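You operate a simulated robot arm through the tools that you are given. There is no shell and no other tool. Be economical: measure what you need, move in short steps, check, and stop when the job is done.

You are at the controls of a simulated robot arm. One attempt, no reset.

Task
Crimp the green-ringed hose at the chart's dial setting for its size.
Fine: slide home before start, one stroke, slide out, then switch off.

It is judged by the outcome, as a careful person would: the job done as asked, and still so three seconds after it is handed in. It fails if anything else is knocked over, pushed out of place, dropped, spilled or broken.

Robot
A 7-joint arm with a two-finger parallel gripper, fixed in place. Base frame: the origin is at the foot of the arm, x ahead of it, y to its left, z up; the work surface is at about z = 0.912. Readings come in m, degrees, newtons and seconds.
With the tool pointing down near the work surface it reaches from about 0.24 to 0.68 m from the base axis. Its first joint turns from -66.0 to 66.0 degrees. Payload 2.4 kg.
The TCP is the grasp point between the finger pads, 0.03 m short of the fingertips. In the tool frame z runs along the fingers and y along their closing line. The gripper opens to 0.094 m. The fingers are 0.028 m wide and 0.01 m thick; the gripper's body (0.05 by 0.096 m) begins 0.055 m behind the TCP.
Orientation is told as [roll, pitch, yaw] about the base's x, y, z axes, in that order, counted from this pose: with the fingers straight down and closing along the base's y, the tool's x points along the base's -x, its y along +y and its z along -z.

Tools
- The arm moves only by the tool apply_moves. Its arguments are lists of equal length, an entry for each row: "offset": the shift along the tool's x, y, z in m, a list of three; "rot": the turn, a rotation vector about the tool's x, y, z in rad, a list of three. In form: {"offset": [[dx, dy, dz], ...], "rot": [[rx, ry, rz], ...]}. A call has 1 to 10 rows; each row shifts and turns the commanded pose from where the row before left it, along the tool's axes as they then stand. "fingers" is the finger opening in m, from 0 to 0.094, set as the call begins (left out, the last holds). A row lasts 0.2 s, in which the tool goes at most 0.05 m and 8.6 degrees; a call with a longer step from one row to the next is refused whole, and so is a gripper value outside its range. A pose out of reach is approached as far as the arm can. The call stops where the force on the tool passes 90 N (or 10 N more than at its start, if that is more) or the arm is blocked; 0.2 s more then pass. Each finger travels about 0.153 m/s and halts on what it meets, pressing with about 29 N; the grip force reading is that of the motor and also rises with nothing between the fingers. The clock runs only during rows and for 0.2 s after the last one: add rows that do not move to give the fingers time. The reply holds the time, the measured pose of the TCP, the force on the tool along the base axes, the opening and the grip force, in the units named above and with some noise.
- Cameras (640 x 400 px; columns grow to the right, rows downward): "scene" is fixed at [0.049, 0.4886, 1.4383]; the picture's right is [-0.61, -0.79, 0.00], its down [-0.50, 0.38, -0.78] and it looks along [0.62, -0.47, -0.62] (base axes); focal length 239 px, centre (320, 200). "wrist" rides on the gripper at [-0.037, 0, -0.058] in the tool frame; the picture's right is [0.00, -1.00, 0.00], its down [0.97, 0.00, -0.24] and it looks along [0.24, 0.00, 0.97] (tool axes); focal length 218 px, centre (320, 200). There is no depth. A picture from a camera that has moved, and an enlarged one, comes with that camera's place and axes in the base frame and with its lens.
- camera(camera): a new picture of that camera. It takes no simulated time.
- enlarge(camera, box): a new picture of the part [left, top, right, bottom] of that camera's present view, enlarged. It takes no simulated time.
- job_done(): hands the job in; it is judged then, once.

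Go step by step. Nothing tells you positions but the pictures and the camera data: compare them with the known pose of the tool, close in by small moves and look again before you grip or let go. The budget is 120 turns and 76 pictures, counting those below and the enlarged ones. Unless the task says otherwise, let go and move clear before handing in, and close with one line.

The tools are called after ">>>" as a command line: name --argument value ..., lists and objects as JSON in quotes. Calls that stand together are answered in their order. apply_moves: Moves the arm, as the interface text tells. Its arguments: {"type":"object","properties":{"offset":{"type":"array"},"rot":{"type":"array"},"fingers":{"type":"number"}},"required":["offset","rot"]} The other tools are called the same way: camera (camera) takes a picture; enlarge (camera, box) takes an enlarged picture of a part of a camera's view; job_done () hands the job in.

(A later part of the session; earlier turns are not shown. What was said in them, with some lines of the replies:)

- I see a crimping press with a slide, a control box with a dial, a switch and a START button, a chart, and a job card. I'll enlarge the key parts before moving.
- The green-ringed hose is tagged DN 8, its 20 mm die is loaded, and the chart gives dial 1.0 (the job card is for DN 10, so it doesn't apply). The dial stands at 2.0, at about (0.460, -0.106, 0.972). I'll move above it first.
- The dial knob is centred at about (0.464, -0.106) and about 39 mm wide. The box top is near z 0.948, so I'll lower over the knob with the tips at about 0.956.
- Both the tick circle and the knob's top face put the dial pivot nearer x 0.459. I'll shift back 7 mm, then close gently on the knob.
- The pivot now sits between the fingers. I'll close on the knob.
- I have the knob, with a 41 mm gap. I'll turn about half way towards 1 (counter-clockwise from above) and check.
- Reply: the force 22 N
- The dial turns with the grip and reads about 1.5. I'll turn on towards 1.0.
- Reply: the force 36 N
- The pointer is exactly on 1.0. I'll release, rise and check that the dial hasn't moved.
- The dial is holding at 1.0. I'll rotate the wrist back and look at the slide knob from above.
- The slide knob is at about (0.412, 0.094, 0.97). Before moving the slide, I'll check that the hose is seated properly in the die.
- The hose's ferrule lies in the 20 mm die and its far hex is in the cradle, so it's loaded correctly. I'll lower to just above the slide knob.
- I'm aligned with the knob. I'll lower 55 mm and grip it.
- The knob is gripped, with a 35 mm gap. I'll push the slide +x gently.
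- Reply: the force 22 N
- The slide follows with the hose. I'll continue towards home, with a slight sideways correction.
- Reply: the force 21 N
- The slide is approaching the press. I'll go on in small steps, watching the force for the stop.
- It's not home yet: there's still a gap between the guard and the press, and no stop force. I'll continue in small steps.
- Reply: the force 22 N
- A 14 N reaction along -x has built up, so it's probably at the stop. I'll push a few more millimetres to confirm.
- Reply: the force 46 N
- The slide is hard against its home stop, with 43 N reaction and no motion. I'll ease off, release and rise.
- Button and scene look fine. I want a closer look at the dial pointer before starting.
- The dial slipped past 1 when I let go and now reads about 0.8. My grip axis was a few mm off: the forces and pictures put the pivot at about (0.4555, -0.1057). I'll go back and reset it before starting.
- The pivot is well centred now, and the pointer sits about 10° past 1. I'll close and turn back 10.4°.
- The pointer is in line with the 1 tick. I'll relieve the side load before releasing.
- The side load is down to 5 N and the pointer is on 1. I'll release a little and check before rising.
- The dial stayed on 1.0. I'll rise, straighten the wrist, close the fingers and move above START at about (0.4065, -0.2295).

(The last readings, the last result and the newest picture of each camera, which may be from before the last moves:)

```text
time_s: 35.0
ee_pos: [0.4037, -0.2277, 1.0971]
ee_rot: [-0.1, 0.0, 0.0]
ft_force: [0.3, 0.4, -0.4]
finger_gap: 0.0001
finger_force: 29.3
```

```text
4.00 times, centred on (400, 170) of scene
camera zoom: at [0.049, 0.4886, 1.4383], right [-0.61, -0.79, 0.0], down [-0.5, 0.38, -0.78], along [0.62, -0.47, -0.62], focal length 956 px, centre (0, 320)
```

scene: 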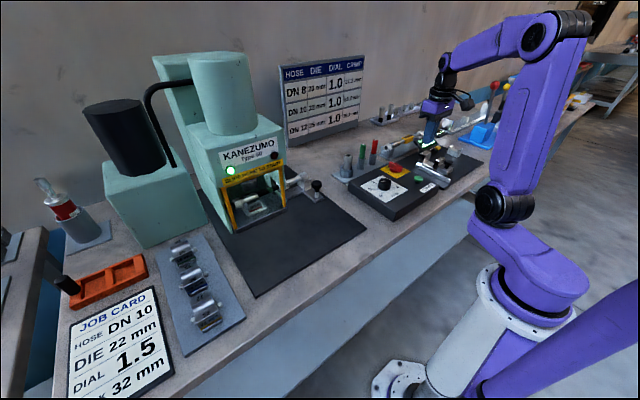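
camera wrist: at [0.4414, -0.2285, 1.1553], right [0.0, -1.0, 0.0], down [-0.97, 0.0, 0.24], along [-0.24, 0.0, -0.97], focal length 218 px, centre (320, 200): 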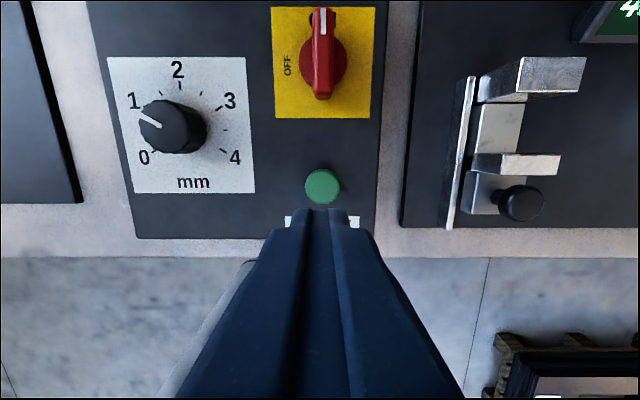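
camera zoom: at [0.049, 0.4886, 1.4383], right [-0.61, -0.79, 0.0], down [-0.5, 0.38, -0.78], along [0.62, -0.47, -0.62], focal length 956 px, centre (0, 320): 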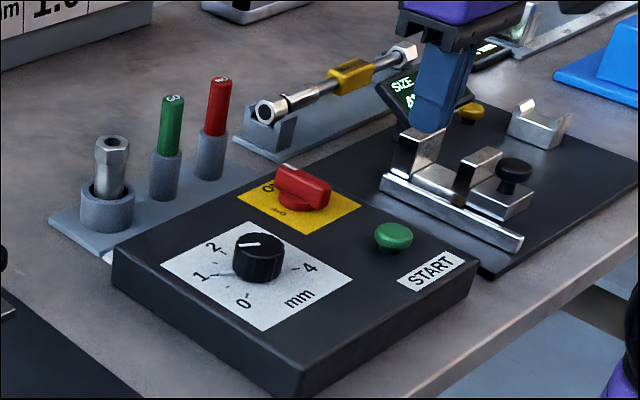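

The dial reads 1.0 and the fingers are closed almost over the button. I'll centre and lower to about 8 mm above it.

>>> apply_moves --offset '[[-0.0015, -0.002, 0.035], [0, 0, 0.035], [0, 0, 0.024], [0, 0, 0]]' --rot '[[0, 0, 0], [0, 0, 0], [0, 0, 0], [0, 0, 0]]'

>>> enlarge --camera "scene" --box '[380, 140, 460, 210]'

>>> camera --camera "wrist"

```text
time_s: 36.0
ee_pos: [0.4095, -0.2303, 1.0013]
ee_rot: [0.0, 0.1, 0.1]
ft_force: [-0.4, 0.0, 0.2]
finger_gap: 0.0002
finger_force: 29.2
```

```text
5.71 times, centred on (420, 175) of scene
camera zoom: at [0.049, 0.4886, 1.4383], right [-0.61, -0.79, 0.0], down [-0.5, 0.38, -0.78], along [0.62, -0.47, -0.62], focal length 1366 px, centre (-251, 343)
```

zoom: 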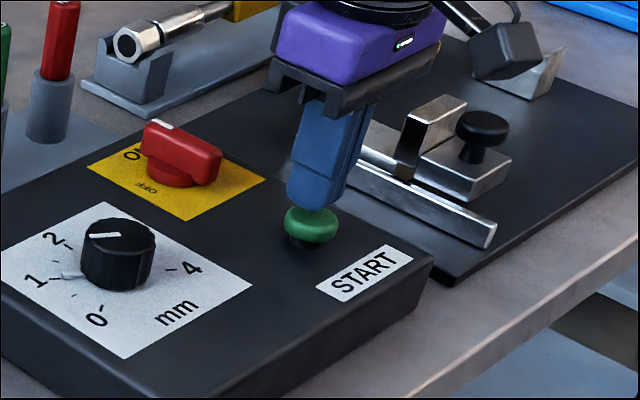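

```text
32 pictures are left
camera wrist: at [0.4462, -0.2301, 1.0607], right [0.0, -1.0, 0.0], down [-0.97, 0.0, 0.24], along [-0.24, 0.0, -0.97], focal length 218 px, centre (320, 200)
```

wrist: 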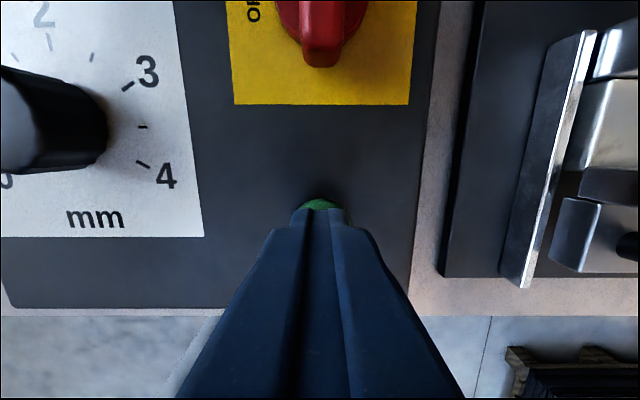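

The tip is right over the button. I'll lower in small steps until it gives.

>>> apply_moves --offset '[[0, 0, 0.004], [0, 0, 0.003], [0, 0, 0.003], [0, 0, 0]]' --rot '[[0, 0, 0], [0, 0, 0], [0, 0, 0], [0, 0, 0]]'

>>> enlarge --camera "scene" --box '[190, 120, 470, 260]'

```text
time_s: 37.0
ee_pos: [0.4081, -0.2302, 0.9906]
ee_rot: [0.0, -0.1, 0.0]
ft_force: [0.8, 1.7, 3.4]
finger_gap: 0.0001
finger_force: 28.5
```

```text
2.29 times, centred on (330, 190) of scene
camera zoom: at [0.049, 0.4886, 1.4382], right [-0.61, -0.79, 0.0], down [-0.5, 0.38, -0.78], along [0.62, -0.47, -0.62], focal length 546 px, centre (297, 223)
```

zoom: 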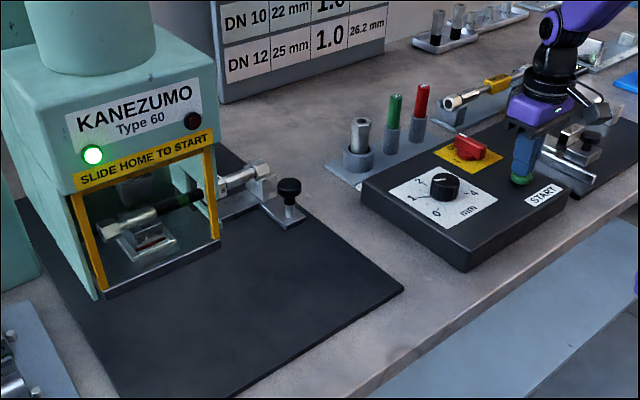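

The tip is just touching, with 3 N on the tool. I'll press on in small steps.

>>> apply_moves --offset '[[0, 0, 0.002], [0, 0, 0.001], [0, 0, 0]]' --rot '[[0, 0, 0], [0, 0, 0], [0, 0, 0]]'

>>> enlarge --camera "scene" --box '[190, 120, 470, 260]'

```text
time_s: 37.8
ee_pos: [0.4079, -0.2305, 0.9876]
ee_rot: [0.0, -0.1, -0.1]
ft_force: [0.8, 3.3, 11.1]
finger_gap: 0.0
finger_force: 28.8
```

```text
2.29 times, centred on (330, 190) of scene
camera zoom: at [0.0488, 0.4888, 1.4382], right [-0.61, -0.79, 0.0], down [-0.5, 0.38, -0.78], along [0.62, -0.47, -0.62], focal length 546 px, centre (297, 223)
```

zoom: 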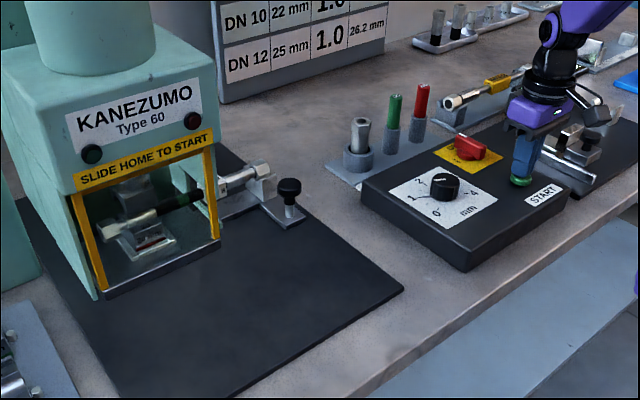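

The green lamp went out and the ram is coming down, so the stroke has started. I'll lift off the button and wait for it to finish.

>>> apply_moves --offset '[[0, 0, -0.02], [0, 0, -0.04], [0, 0, -0.04], [0, 0, 0], [0, 0, 0], [0, 0, 0], [0, 0, 0], [0, 0, 0], [0, 0, 0], [0, 0, 0]]' --rot '[[0, 0, 0], [0, 0, 0], [0, 0, 0], [0, 0, 0], [0, 0, 0], [0, 0, 0], [0, 0, 0], [0, 0, 0], [0, 0, 0], [0, 0, 0]]'

>>> enlarge --camera "scene" --box '[190, 120, 470, 260]'

```text
time_s: 40.0
ee_pos: [0.4068, -0.2309, 1.0863]
ee_rot: [0.0, -0.1, -0.1]
ft_force: [-0.8, -0.2, 0.1]
finger_gap: 0.0
finger_force: 29.3
```

```text
2.29 times, centred on (330, 190) of scene
camera zoom: at [0.049, 0.4886, 1.4383], right [-0.61, -0.79, 0.0], down [-0.5, 0.38, -0.78], along [0.62, -0.47, -0.62], focal length 546 px, centre (297, 223)
```

zoom: 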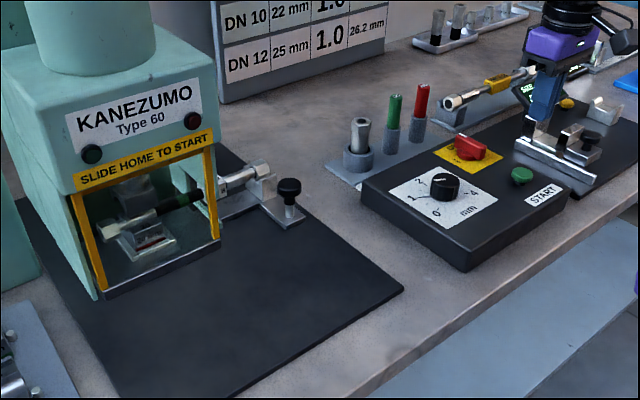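

The stroke is still running. I'll wait at height.

>>> apply_moves --offset '[[0, 0, 0], [0, 0, 0], [0, 0, 0], [0, 0, 0], [0, 0, 0], [0, 0, 0], [0, 0, 0], [0, 0, 0], [0, 0, 0], [0, 0, 0]]' --rot '[[0, 0, 0], [0, 0, 0], [0, 0, 0], [0, 0, 0], [0, 0, 0], [0, 0, 0], [0, 0, 0], [0, 0, 0], [0, 0, 0], [0, 0, 0]]'

>>> enlarge --camera "scene" --box '[190, 120, 470, 260]'

```text
time_s: 42.2
ee_pos: [0.4058, -0.2301, 1.0859]
ee_rot: [-0.1, 0.0, 0.0]
ft_force: [-0.4, 0.0, -0.6]
finger_gap: 0.0001
finger_force: 29.1
```

```text
2.29 times, centred on (330, 190) of scene
camera zoom: at [0.049, 0.4886, 1.4383], right [-0.61, -0.79, 0.0], down [-0.5, 0.38, -0.78], along [0.62, -0.47, -0.62], focal length 546 px, centre (297, 223)
```

zoom: 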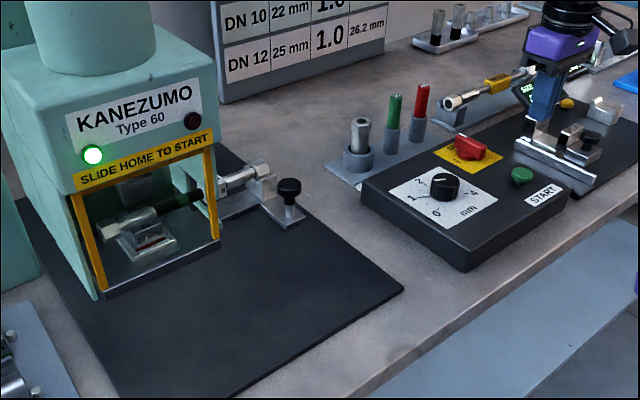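

The green lamp is back, so the one stroke is complete. I'll return above the slide knob at about (0.587, 0.095).

>>> apply_moves --offset '[[0, 0, -0.045], [-0.0227, 0.0407, 0], [-0.0227, 0.0407, 0], [-0.0227, 0.0407, 0], [-0.0227, 0.0407, 0], [-0.0227, 0.0407, 0], [-0.0227, 0.0407, 0], [-0.0227, 0.0407, 0], [-0.0225, 0.0407, 0], [0, 0, 0]]' --rot '[[0, 0, 0], [0, 0, 0], [0, 0, 0], [0, 0, 0], [0, 0, 0], [0, 0, 0], [0, 0, 0], [0, 0, 0], [0, 0, 0], [0, 0, 0]]' --fingers 0.08

>>> apply_moves --offset '[[0, 0, 0.04], [0, 0, 0.03], [0, 0, 0]]' --rot '[[0, 0, 0], [0, 0, 0], [0, 0, 0]]'

>>> camera --camera "wrist"

```text
time_s: 44.4
ee_pos: [0.5889, 0.0953, 1.1336]
ee_rot: [0.0, 0.0, 0.0]
ft_force: [-0.6, -0.1, -0.9]
finger_gap: 0.0801
finger_force: 0.0
```

```text
time_s: 45.2
ee_pos: [0.5871, 0.0938, 1.0642]
ee_rot: [0.0, 0.1, 0.0]
ft_force: [-0.7, 0.4, -0.1]
finger_gap: 0.0799
finger_force: 0.0
```

```text
27 pictures are left
camera wrist: at [0.6249, 0.0936, 1.1225], right [0.0, -1.0, 0.0], down [-0.97, 0.0, 0.24], along [-0.24, 0.0, -0.97], focal length 218 px, centre (320, 200)
```

wrist: 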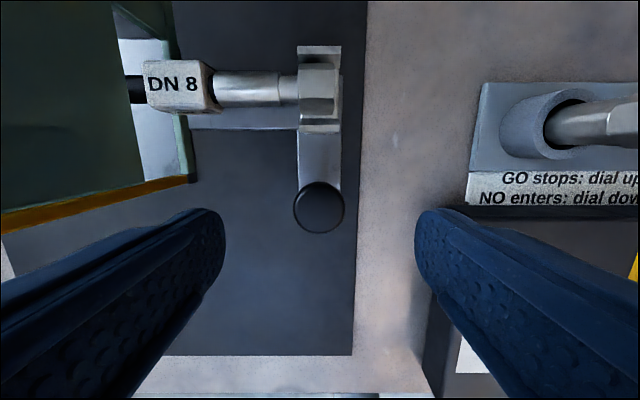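

I'm aligned with the knob. I'll lower and grip.

>>> apply_moves --offset '[[0.001, 0.0005, 0.035], [0, 0, 0.03], [0, 0, 0.016], [0, 0, 0]]' --rot '[[0, 0, 0], [0, 0, 0], [0, 0, 0], [0, 0, 0]]'

>>> apply_moves --offset '[[0, 0, 0], [0, 0, 0], [0, 0, 0]]' --rot '[[0, 0, 0], [0, 0, 0], [0, 0, 0]]' --fingers 0.01

>>> apply_moves --offset '[[0.008, 0, 0], [0.012, 0, 0], [0.012, 0, 0], [0.012, 0, 0], [0.012, 0, 0], [0, 0, 0]]' --rot '[[0, 0, 0], [0, 0, 0], [0, 0, 0], [0, 0, 0], [0, 0, 0], [0, 0, 0]]'

>>> camera --camera "scene"

```text
time_s: 46.2
ee_pos: [0.5873, 0.0977, 0.9827]
ee_rot: [0.0, 0.0, 0.0]
ft_force: [0.7, -0.3, -0.6]
finger_gap: 0.0798
finger_force: 0.0
```

```text
time_s: 47.0
ee_pos: [0.5868, 0.0947, 0.9834]
ee_rot: [-0.1, 0.1, -0.3]
ft_force: [-1.2, -11.7, -2.3]
finger_gap: 0.0353
finger_force: 45.1
```

```text
time_s: 48.4
ee_pos: [0.5321, 0.0943, 0.9822]
ee_rot: [-0.1, -0.2, -0.2]
ft_force: [0.8, -18.2, 11.5]
finger_gap: 0.0353
finger_force: 44.6
```

```text
26 pictures are left
```

scene: 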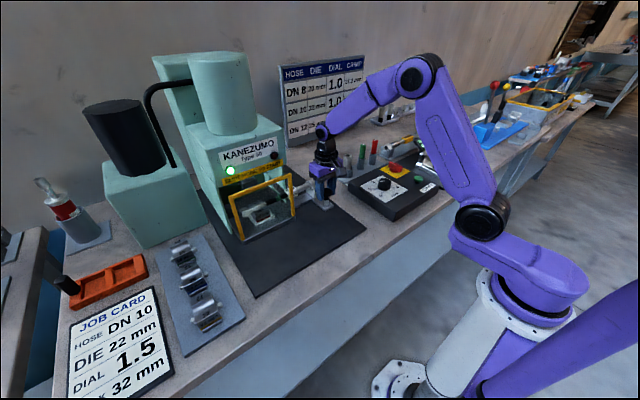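

The slide comes out smoothly. I'll continue towards its original position, x about 0.415.

>>> apply_moves --offset '[[0.012, -0.0015, 0], [0.012, 0, 0], [0.012, 0, 0], [0.012, 0, 0], [0.012, 0, 0], [0.012, 0, 0], [0.012, 0, 0], [0.012, 0, 0], [0, 0, 0]]' --rot '[[0, 0, 0], [0, 0, 0], [0, 0, 0], [0, 0, 0], [0, 0, 0], [0, 0, 0], [0, 0, 0], [0, 0, 0], [0, 0, 0]]'

>>> apply_moves --offset '[[0.007, 0, 0], [0.007, 0, 0], [0.005, 0, 0], [0, 0, 0]]' --rot '[[0, 0, 0], [0, 0, 0], [0, 0, 0], [0, 0, 0]]'

>>> camera --camera "scene"

```text
time_s: 50.4
ee_pos: [0.4363, 0.0944, 0.9829]
ee_rot: [0.0, 0.1, 0.2]
ft_force: [0.8, 12.9, 1.4]
finger_gap: 0.0354
finger_force: 44.8
```

```text
time_s: 51.4
ee_pos: [0.4163, 0.0949, 0.9822]
ee_rot: [-0.1, -0.2, 0.0]
ft_force: [5.7, 24.0, 7.5]
finger_gap: 0.0355
finger_force: 44.7
```

```text
25 pictures are left
```

scene: 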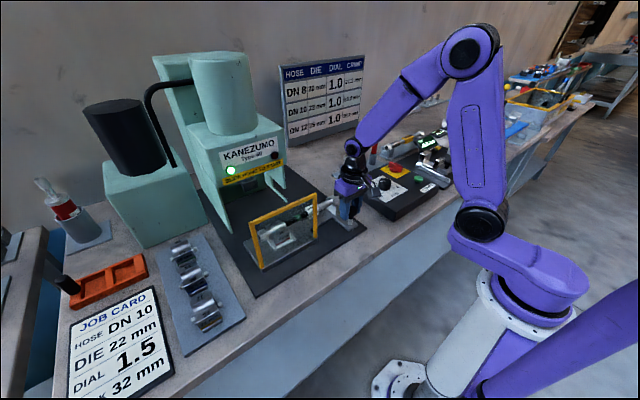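

It's at the out position and beginning to meet the stop. I'll nudge it 2 mm to seat it, take off the load, release and rise.

>>> apply_moves --offset '[[0.002, 0.001, 0], [0, 0, 0]]' --rot '[[0, 0, 0], [0, 0, 0]]'

>>> apply_moves --offset '[[-0.0015, 0.001, 0], [0, 0, 0]]' --rot '[[0, 0, 0], [0, 0, 0]]'

>>> apply_moves --offset '[[0, 0, 0], [0, 0, 0], [0, 0, -0.03], [0, 0, -0.04], [0, 0, -0.045], [0, 0, -0.03], [0, 0, 0]]' --rot '[[0, 0, 0], [0, 0, 0], [0, 0, 0], [0, 0, 0], [0, 0, 0], [0, 0, 0], [0, 0, 0]]' --fingers 0.08

>>> enlarge --camera "scene" --box '[190, 120, 400, 290]'

```text
time_s: 52.0
ee_pos: [0.4155, 0.0942, 0.9822]
ee_rot: [0.0, -0.5, -0.2]
ft_force: [19.5, 19.0, -11.1]
finger_gap: 0.0353
finger_force: 45.8
```

```text
time_s: 52.6
ee_pos: [0.4167, 0.0946, 0.9821]
ee_rot: [0.0, -0.1, 0.0]
ft_force: [9.7, 6.7, 2.6]
finger_gap: 0.0354
finger_force: 44.4
```

```text
time_s: 54.2
ee_pos: [0.4167, 0.0943, 1.1284]
ee_rot: [0.0, 0.0, 0.0]
ft_force: [-0.2, -0.4, 0.3]
finger_gap: 0.0801
finger_force: 0.1
```

```text
2.35 times, centred on (295, 205) of scene
camera zoom: at [0.049, 0.4886, 1.4383], right [-0.61, -0.79, 0.0], down [-0.5, 0.38, -0.78], along [0.62, -0.47, -0.62], focal length 562 px, centre (379, 188)
```

zoom: 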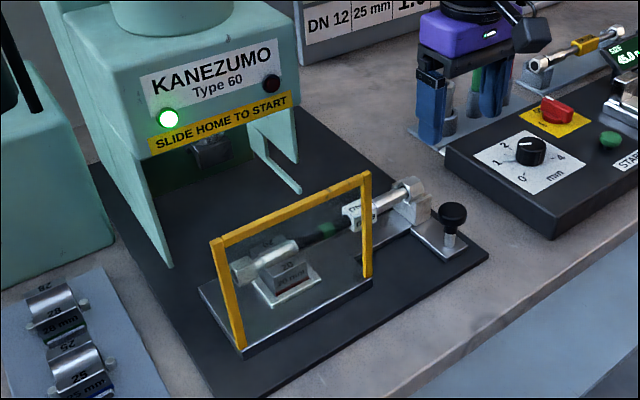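

The slide is fully out with the crimped hose still in it, and the lamp is green. Last is the red switch at about (0.507, -0.224), so I'll move above it.

>>> apply_moves --offset '[[-0.0112, -0.0397, 0], [-0.0112, -0.0397, 0], [-0.0112, -0.0397, 0], [-0.0112, -0.0397, 0], [-0.0112, -0.0397, 0], [-0.0112, -0.0397, 0], [-0.0112, -0.0397, 0], [-0.0112, -0.0397, 0], [0, 0, 0]]' --rot '[[0, 0, 0], [0, 0, 0], [0, 0, 0], [0, 0, 0], [0, 0, 0], [0, 0, 0], [0, 0, 0], [0, 0, 0], [0, 0, 0]]' --fingers 0.06

>>> camera --camera "wrist"

>>> enlarge --camera "scene" --box '[340, 100, 480, 220]'

```text
time_s: 56.2
ee_pos: [0.5066, -0.2227, 1.126]
ee_rot: [0.0, 0.0, 0.0]
ft_force: [0.2, 1.2, 0.0]
finger_gap: 0.0601
finger_force: 0.0
```

```text
23 pictures are left
camera wrist: at [0.5445, -0.2229, 1.184], right [0.0, -1.0, 0.0], down [-0.97, 0.0, 0.24], along [-0.24, 0.0, -0.97], focal length 218 px, centre (320, 200)
```

wrist: 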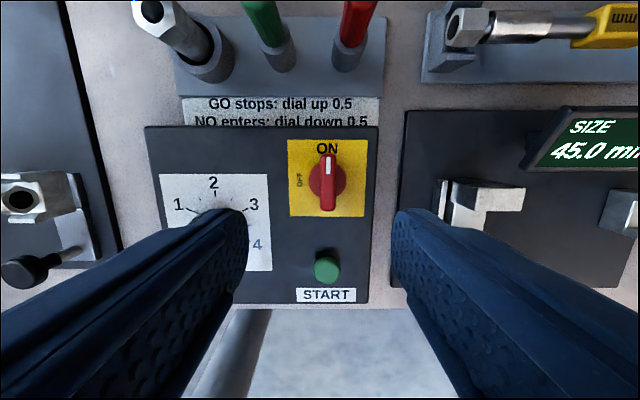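

```text
3.33 times, centred on (410, 160) of scene
camera zoom: at [0.049, 0.4886, 1.4383], right [-0.61, -0.79, 0.0], down [-0.5, 0.38, -0.78], along [0.62, -0.47, -0.62], focal length 797 px, centre (20, 333)
```

zoom: 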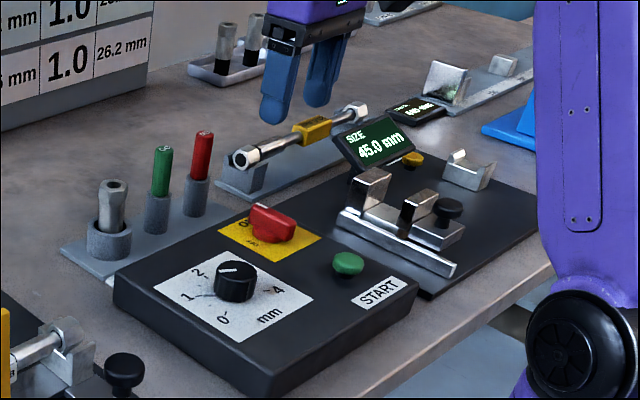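

The switch bar lies along x, and the plate centre puts its pivot at about (0.511, -0.230). The gauge posts are well clear at x over 0.61. I'll centre and go down.

>>> apply_moves --offset '[[-0.0035, -0.0069, 0.035], [0, 0, 0.035], [0, 0, 0.025], [0, 0, 0]]' --rot '[[0, 0, 0], [0, 0, 0], [0, 0, 0], [0, 0, 0]]'

>>> camera --camera "wrist"

>>> enlarge --camera "scene" --box '[360, 120, 460, 210]'

```text
time_s: 57.2
ee_pos: [0.5082, -0.2275, 1.0334]
ee_rot: [0.0, 0.0, 0.0]
ft_force: [0.3, -0.5, 0.5]
finger_gap: 0.06
finger_force: 0.0
```

```text
21 pictures are left
camera wrist: at [0.5463, -0.2286, 1.0918], right [0.0, -1.0, 0.0], down [-0.97, 0.0, 0.24], along [-0.24, 0.0, -0.97], focal length 218 px, centre (320, 200)
```

wrist: 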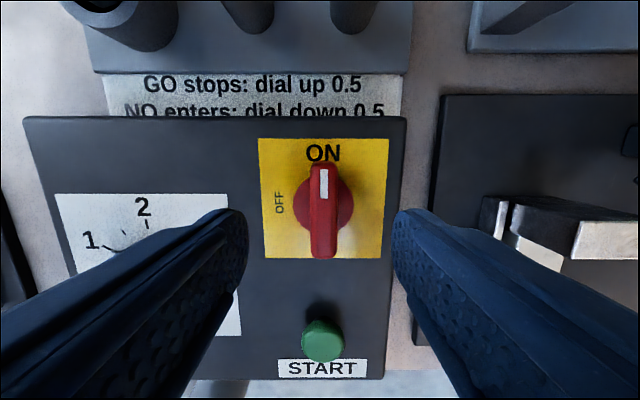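

```text
4.44 times, centred on (410, 165) of scene
camera zoom: at [0.049, 0.4886, 1.4383], right [-0.61, -0.79, 0.0], down [-0.5, 0.38, -0.78], along [0.62, -0.47, -0.62], focal length 1062 px, centre (-80, 356)
```

zoom: 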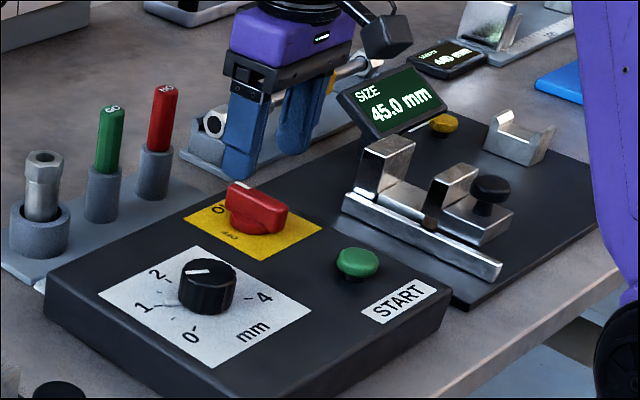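

Fine centring: the pivot is at about (0.5115, -0.2304). I'll lower around the bar and close on it.

>>> apply_moves --offset '[[-0.0023, -0.0018, 0.02], [0, 0, 0.015], [0, 0, 0.007], [0, 0, 0]]' --rot '[[0, 0, 0], [0, 0, 0], [0, 0, 0], [0, 0, 0]]'

>>> camera --camera "wrist"

>>> enlarge --camera "scene" --box '[360, 120, 460, 210]'

```text
time_s: 58.2
ee_pos: [0.511, -0.2303, 0.9904]
ee_rot: [0.0, 0.0, 0.0]
ft_force: [0.6, -0.3, 0.6]
finger_gap: 0.0597
finger_force: 0.1
```

```text
19 pictures are left
camera wrist: at [0.5484, -0.2306, 1.049], right [0.0, -1.0, 0.0], down [-0.97, 0.0, 0.24], along [-0.24, 0.0, -0.97], focal length 218 px, centre (320, 200)
```

wrist: 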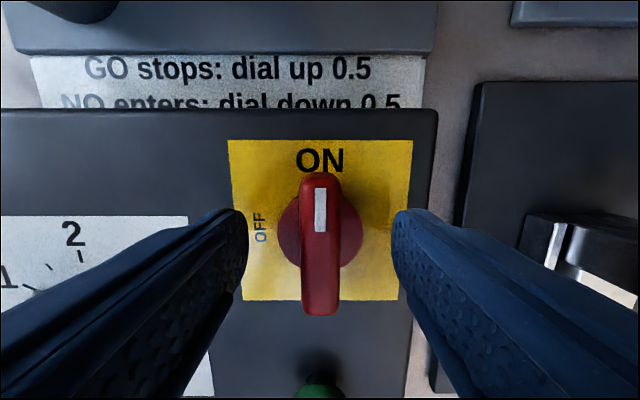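

```text
4.44 times, centred on (410, 165) of scene
camera zoom: at [0.049, 0.4886, 1.4383], right [-0.61, -0.79, 0.0], down [-0.5, 0.38, -0.78], along [0.62, -0.47, -0.62], focal length 1062 px, centre (-80, 356)
```

zoom: 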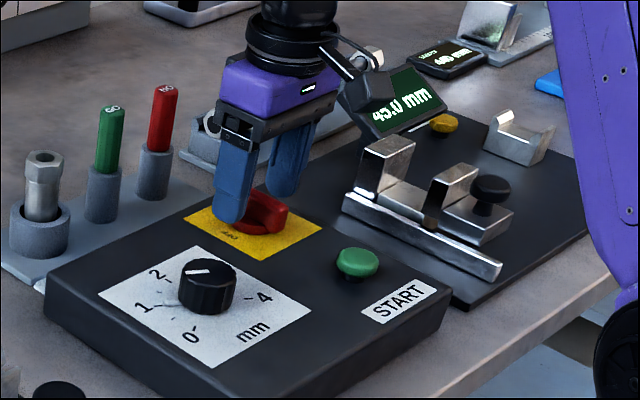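

The fingers straddle the bar. I'll close on it.

>>> apply_moves --offset '[[0, 0, 0], [0, 0, 0], [0, 0, 0]]' --rot '[[0, 0, 0], [0, 0, 0], [0, 0, 0]]' --fingers 0.008

>>> apply_moves --offset '[[0, 0, 0], [0, 0, 0], [0, 0, 0], [0, 0, 0]]' --rot '[[0, 0, -0.12], [0, 0, -0.12], [0, 0, -0.12], [0, 0, 0]]'

>>> camera --camera "wrist"

```text
time_s: 59.0
ee_pos: [0.5114, -0.231, 0.9912]
ee_rot: [0.0, 0.0, 0.0]
ft_force: [1.2, -1.9, -2.2]
finger_gap: 0.0157
finger_force: 45.2
```

```text
time_s: 60.0
ee_pos: [0.5119, -0.2289, 0.9901]
ee_rot: [0.1, 0.1, 20.8]
ft_force: [-11.7, 12.5, 15.0]
finger_gap: 0.0157
finger_force: 44.8
```

```text
17 pictures are left
camera wrist: at [0.5459, -0.2168, 1.049], right [0.36, -0.93, 0.0], down [-0.91, -0.35, 0.24], along [-0.23, -0.08, -0.97], focal length 218 px, centre (320, 200)
```

wrist: 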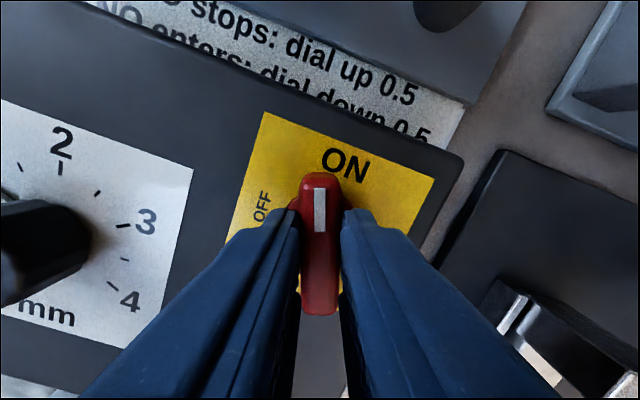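

The switch is turning. I'll keep rotating towards OFF with a small centring correction.

>>> apply_moves --offset '[[0, 0.001, 0], [0, 0, 0], [0, 0, 0], [0, 0, 0], [0, 0, 0], [0, 0, 0], [0, 0, 0]]' --rot '[[0, 0, -0.12], [0, 0, -0.12], [0, 0, -0.12], [0, 0, -0.12], [0, 0, -0.12], [0, 0, -0.12], [0, 0, 0]]'

>>> camera --camera "wrist"

```text
time_s: 61.6
ee_pos: [0.5101, -0.2278, 0.9917]
ee_rot: [0.3, 0.0, 61.9]
ft_force: [-14.5, 18.9, 14.0]
finger_gap: 0.016
finger_force: 45.0
```

```text
16 pictures are left
camera wrist: at [0.5276, -0.1958, 1.049], right [0.88, -0.47, 0.0], down [-0.45, -0.86, 0.24], along [-0.12, -0.21, -0.97], focal length 218 px, centre (320, 200)
```

wrist: 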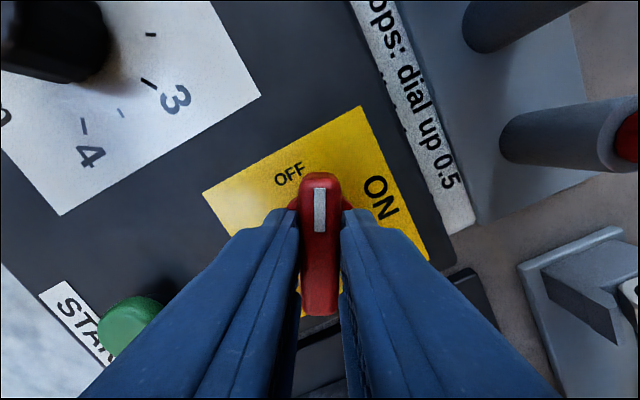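

It's at 62°. I'll turn on to 90°.

>>> apply_moves --offset '[[-0.0005, 0.0015, 0], [0, 0, 0], [0, 0, 0], [0, 0, 0], [0, 0, 0]]' --rot '[[0, 0, -0.12], [0, 0, -0.12], [0, 0, -0.12], [0, 0, -0.12], [0, 0, 0]]'

>>> camera --camera "wrist"

>>> camera --camera "scene"

```text
time_s: 62.8
ee_pos: [0.5094, -0.2268, 0.9906]
ee_rot: [0.3, -0.1, 89.6]
ft_force: [-21.1, 16.1, 17.5]
finger_gap: 0.0157
finger_force: 45.5
```

```text
15 pictures are left
camera wrist: at [0.5093, -0.1911, 1.049], right [1.0, -0.01, -0.01], down [-0.01, -0.97, 0.24], along [-0.01, -0.24, -0.97], focal length 218 px, centre (320, 200)
```

wrist: 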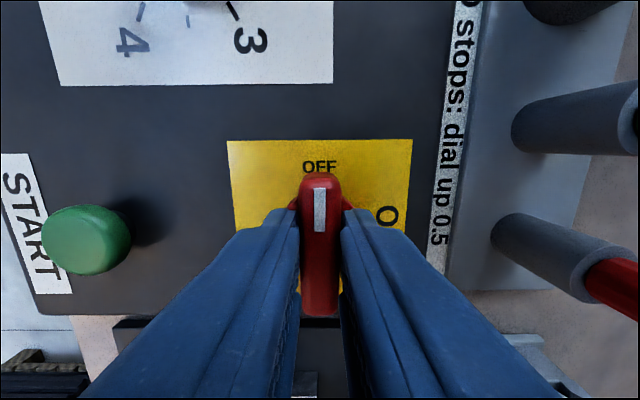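

```text
14 pictures are left
```

scene: 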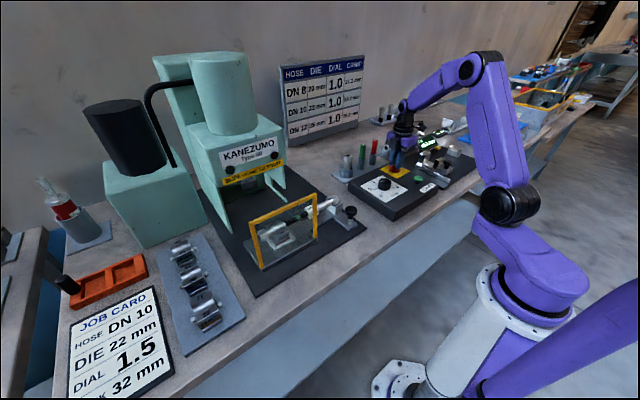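

The bar points to OFF and the lamp is out. I'll relieve the side load, release gently and rise.

>>> apply_moves --offset '[[-0.0013, 0.0018, 0], [0, 0, 0]]' --rot '[[0, 0, 0], [0, 0, 0]]'

>>> apply_moves --offset '[[0, 0, 0], [0, 0, 0], [0, 0, -0.03], [0, 0, -0.04], [0, 0, -0.045], [0, 0, -0.03], [0, 0, 0]]' --rot '[[0, 0, 0], [0, 0, 0], [0, 0, 0], [0, 0, 0], [0, 0, 0], [0, 0, 0], [0, 0, 0]]' --fingers 0.05

>>> camera --camera "wrist"

>>> enlarge --camera "scene" --box '[190, 110, 470, 280]'

```text
time_s: 63.4
ee_pos: [0.5088, -0.228, 0.9921]
ee_rot: [0.0, 0.0, 89.4]
ft_force: [-9.8, 2.8, 11.3]
finger_gap: 0.0159
finger_force: 44.8
```

```text
time_s: 65.0
ee_pos: [0.507, -0.2268, 1.137]
ee_rot: [-0.1, 0.0, 89.5]
ft_force: [-0.6, -0.3, 0.4]
finger_gap: 0.05
finger_force: 0.1
```

```text
13 pictures are left
camera wrist: at [0.5084, -0.1903, 1.1951], right [1.0, -0.01, 0.0], down [-0.01, -0.97, 0.24], along [0.0, -0.24, -0.97], focal length 218 px, centre (320, 200)
```

wrist: 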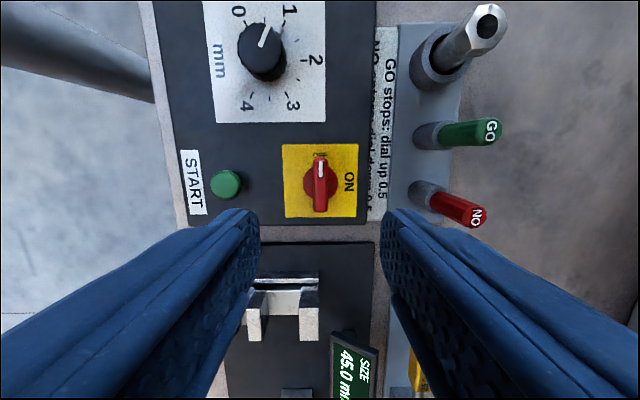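

```text
2.29 times, centred on (330, 195) of scene
camera zoom: at [0.049, 0.4886, 1.4383], right [-0.61, -0.79, 0.0], down [-0.5, 0.38, -0.78], along [0.62, -0.47, -0.62], focal length 546 px, centre (297, 211)
```

zoom: 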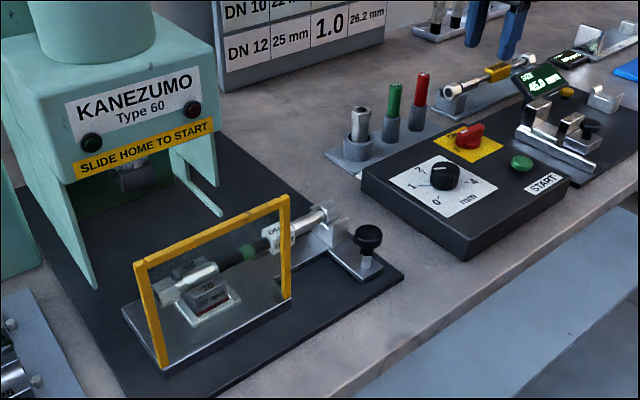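

The switch is off and its lamp is out, the slide is out with the crimped hose in it, the dial is on 1.0, and the gripper is clear. I'm handing in.

>>> job_done

```text
The job is handed in.
```

The green-ringed DN 8 hose got one crimp stroke at the chart's dial 1.0 with the slide home; the slide is out again and the machine is switched off, but I did not gauge the finished crimp.
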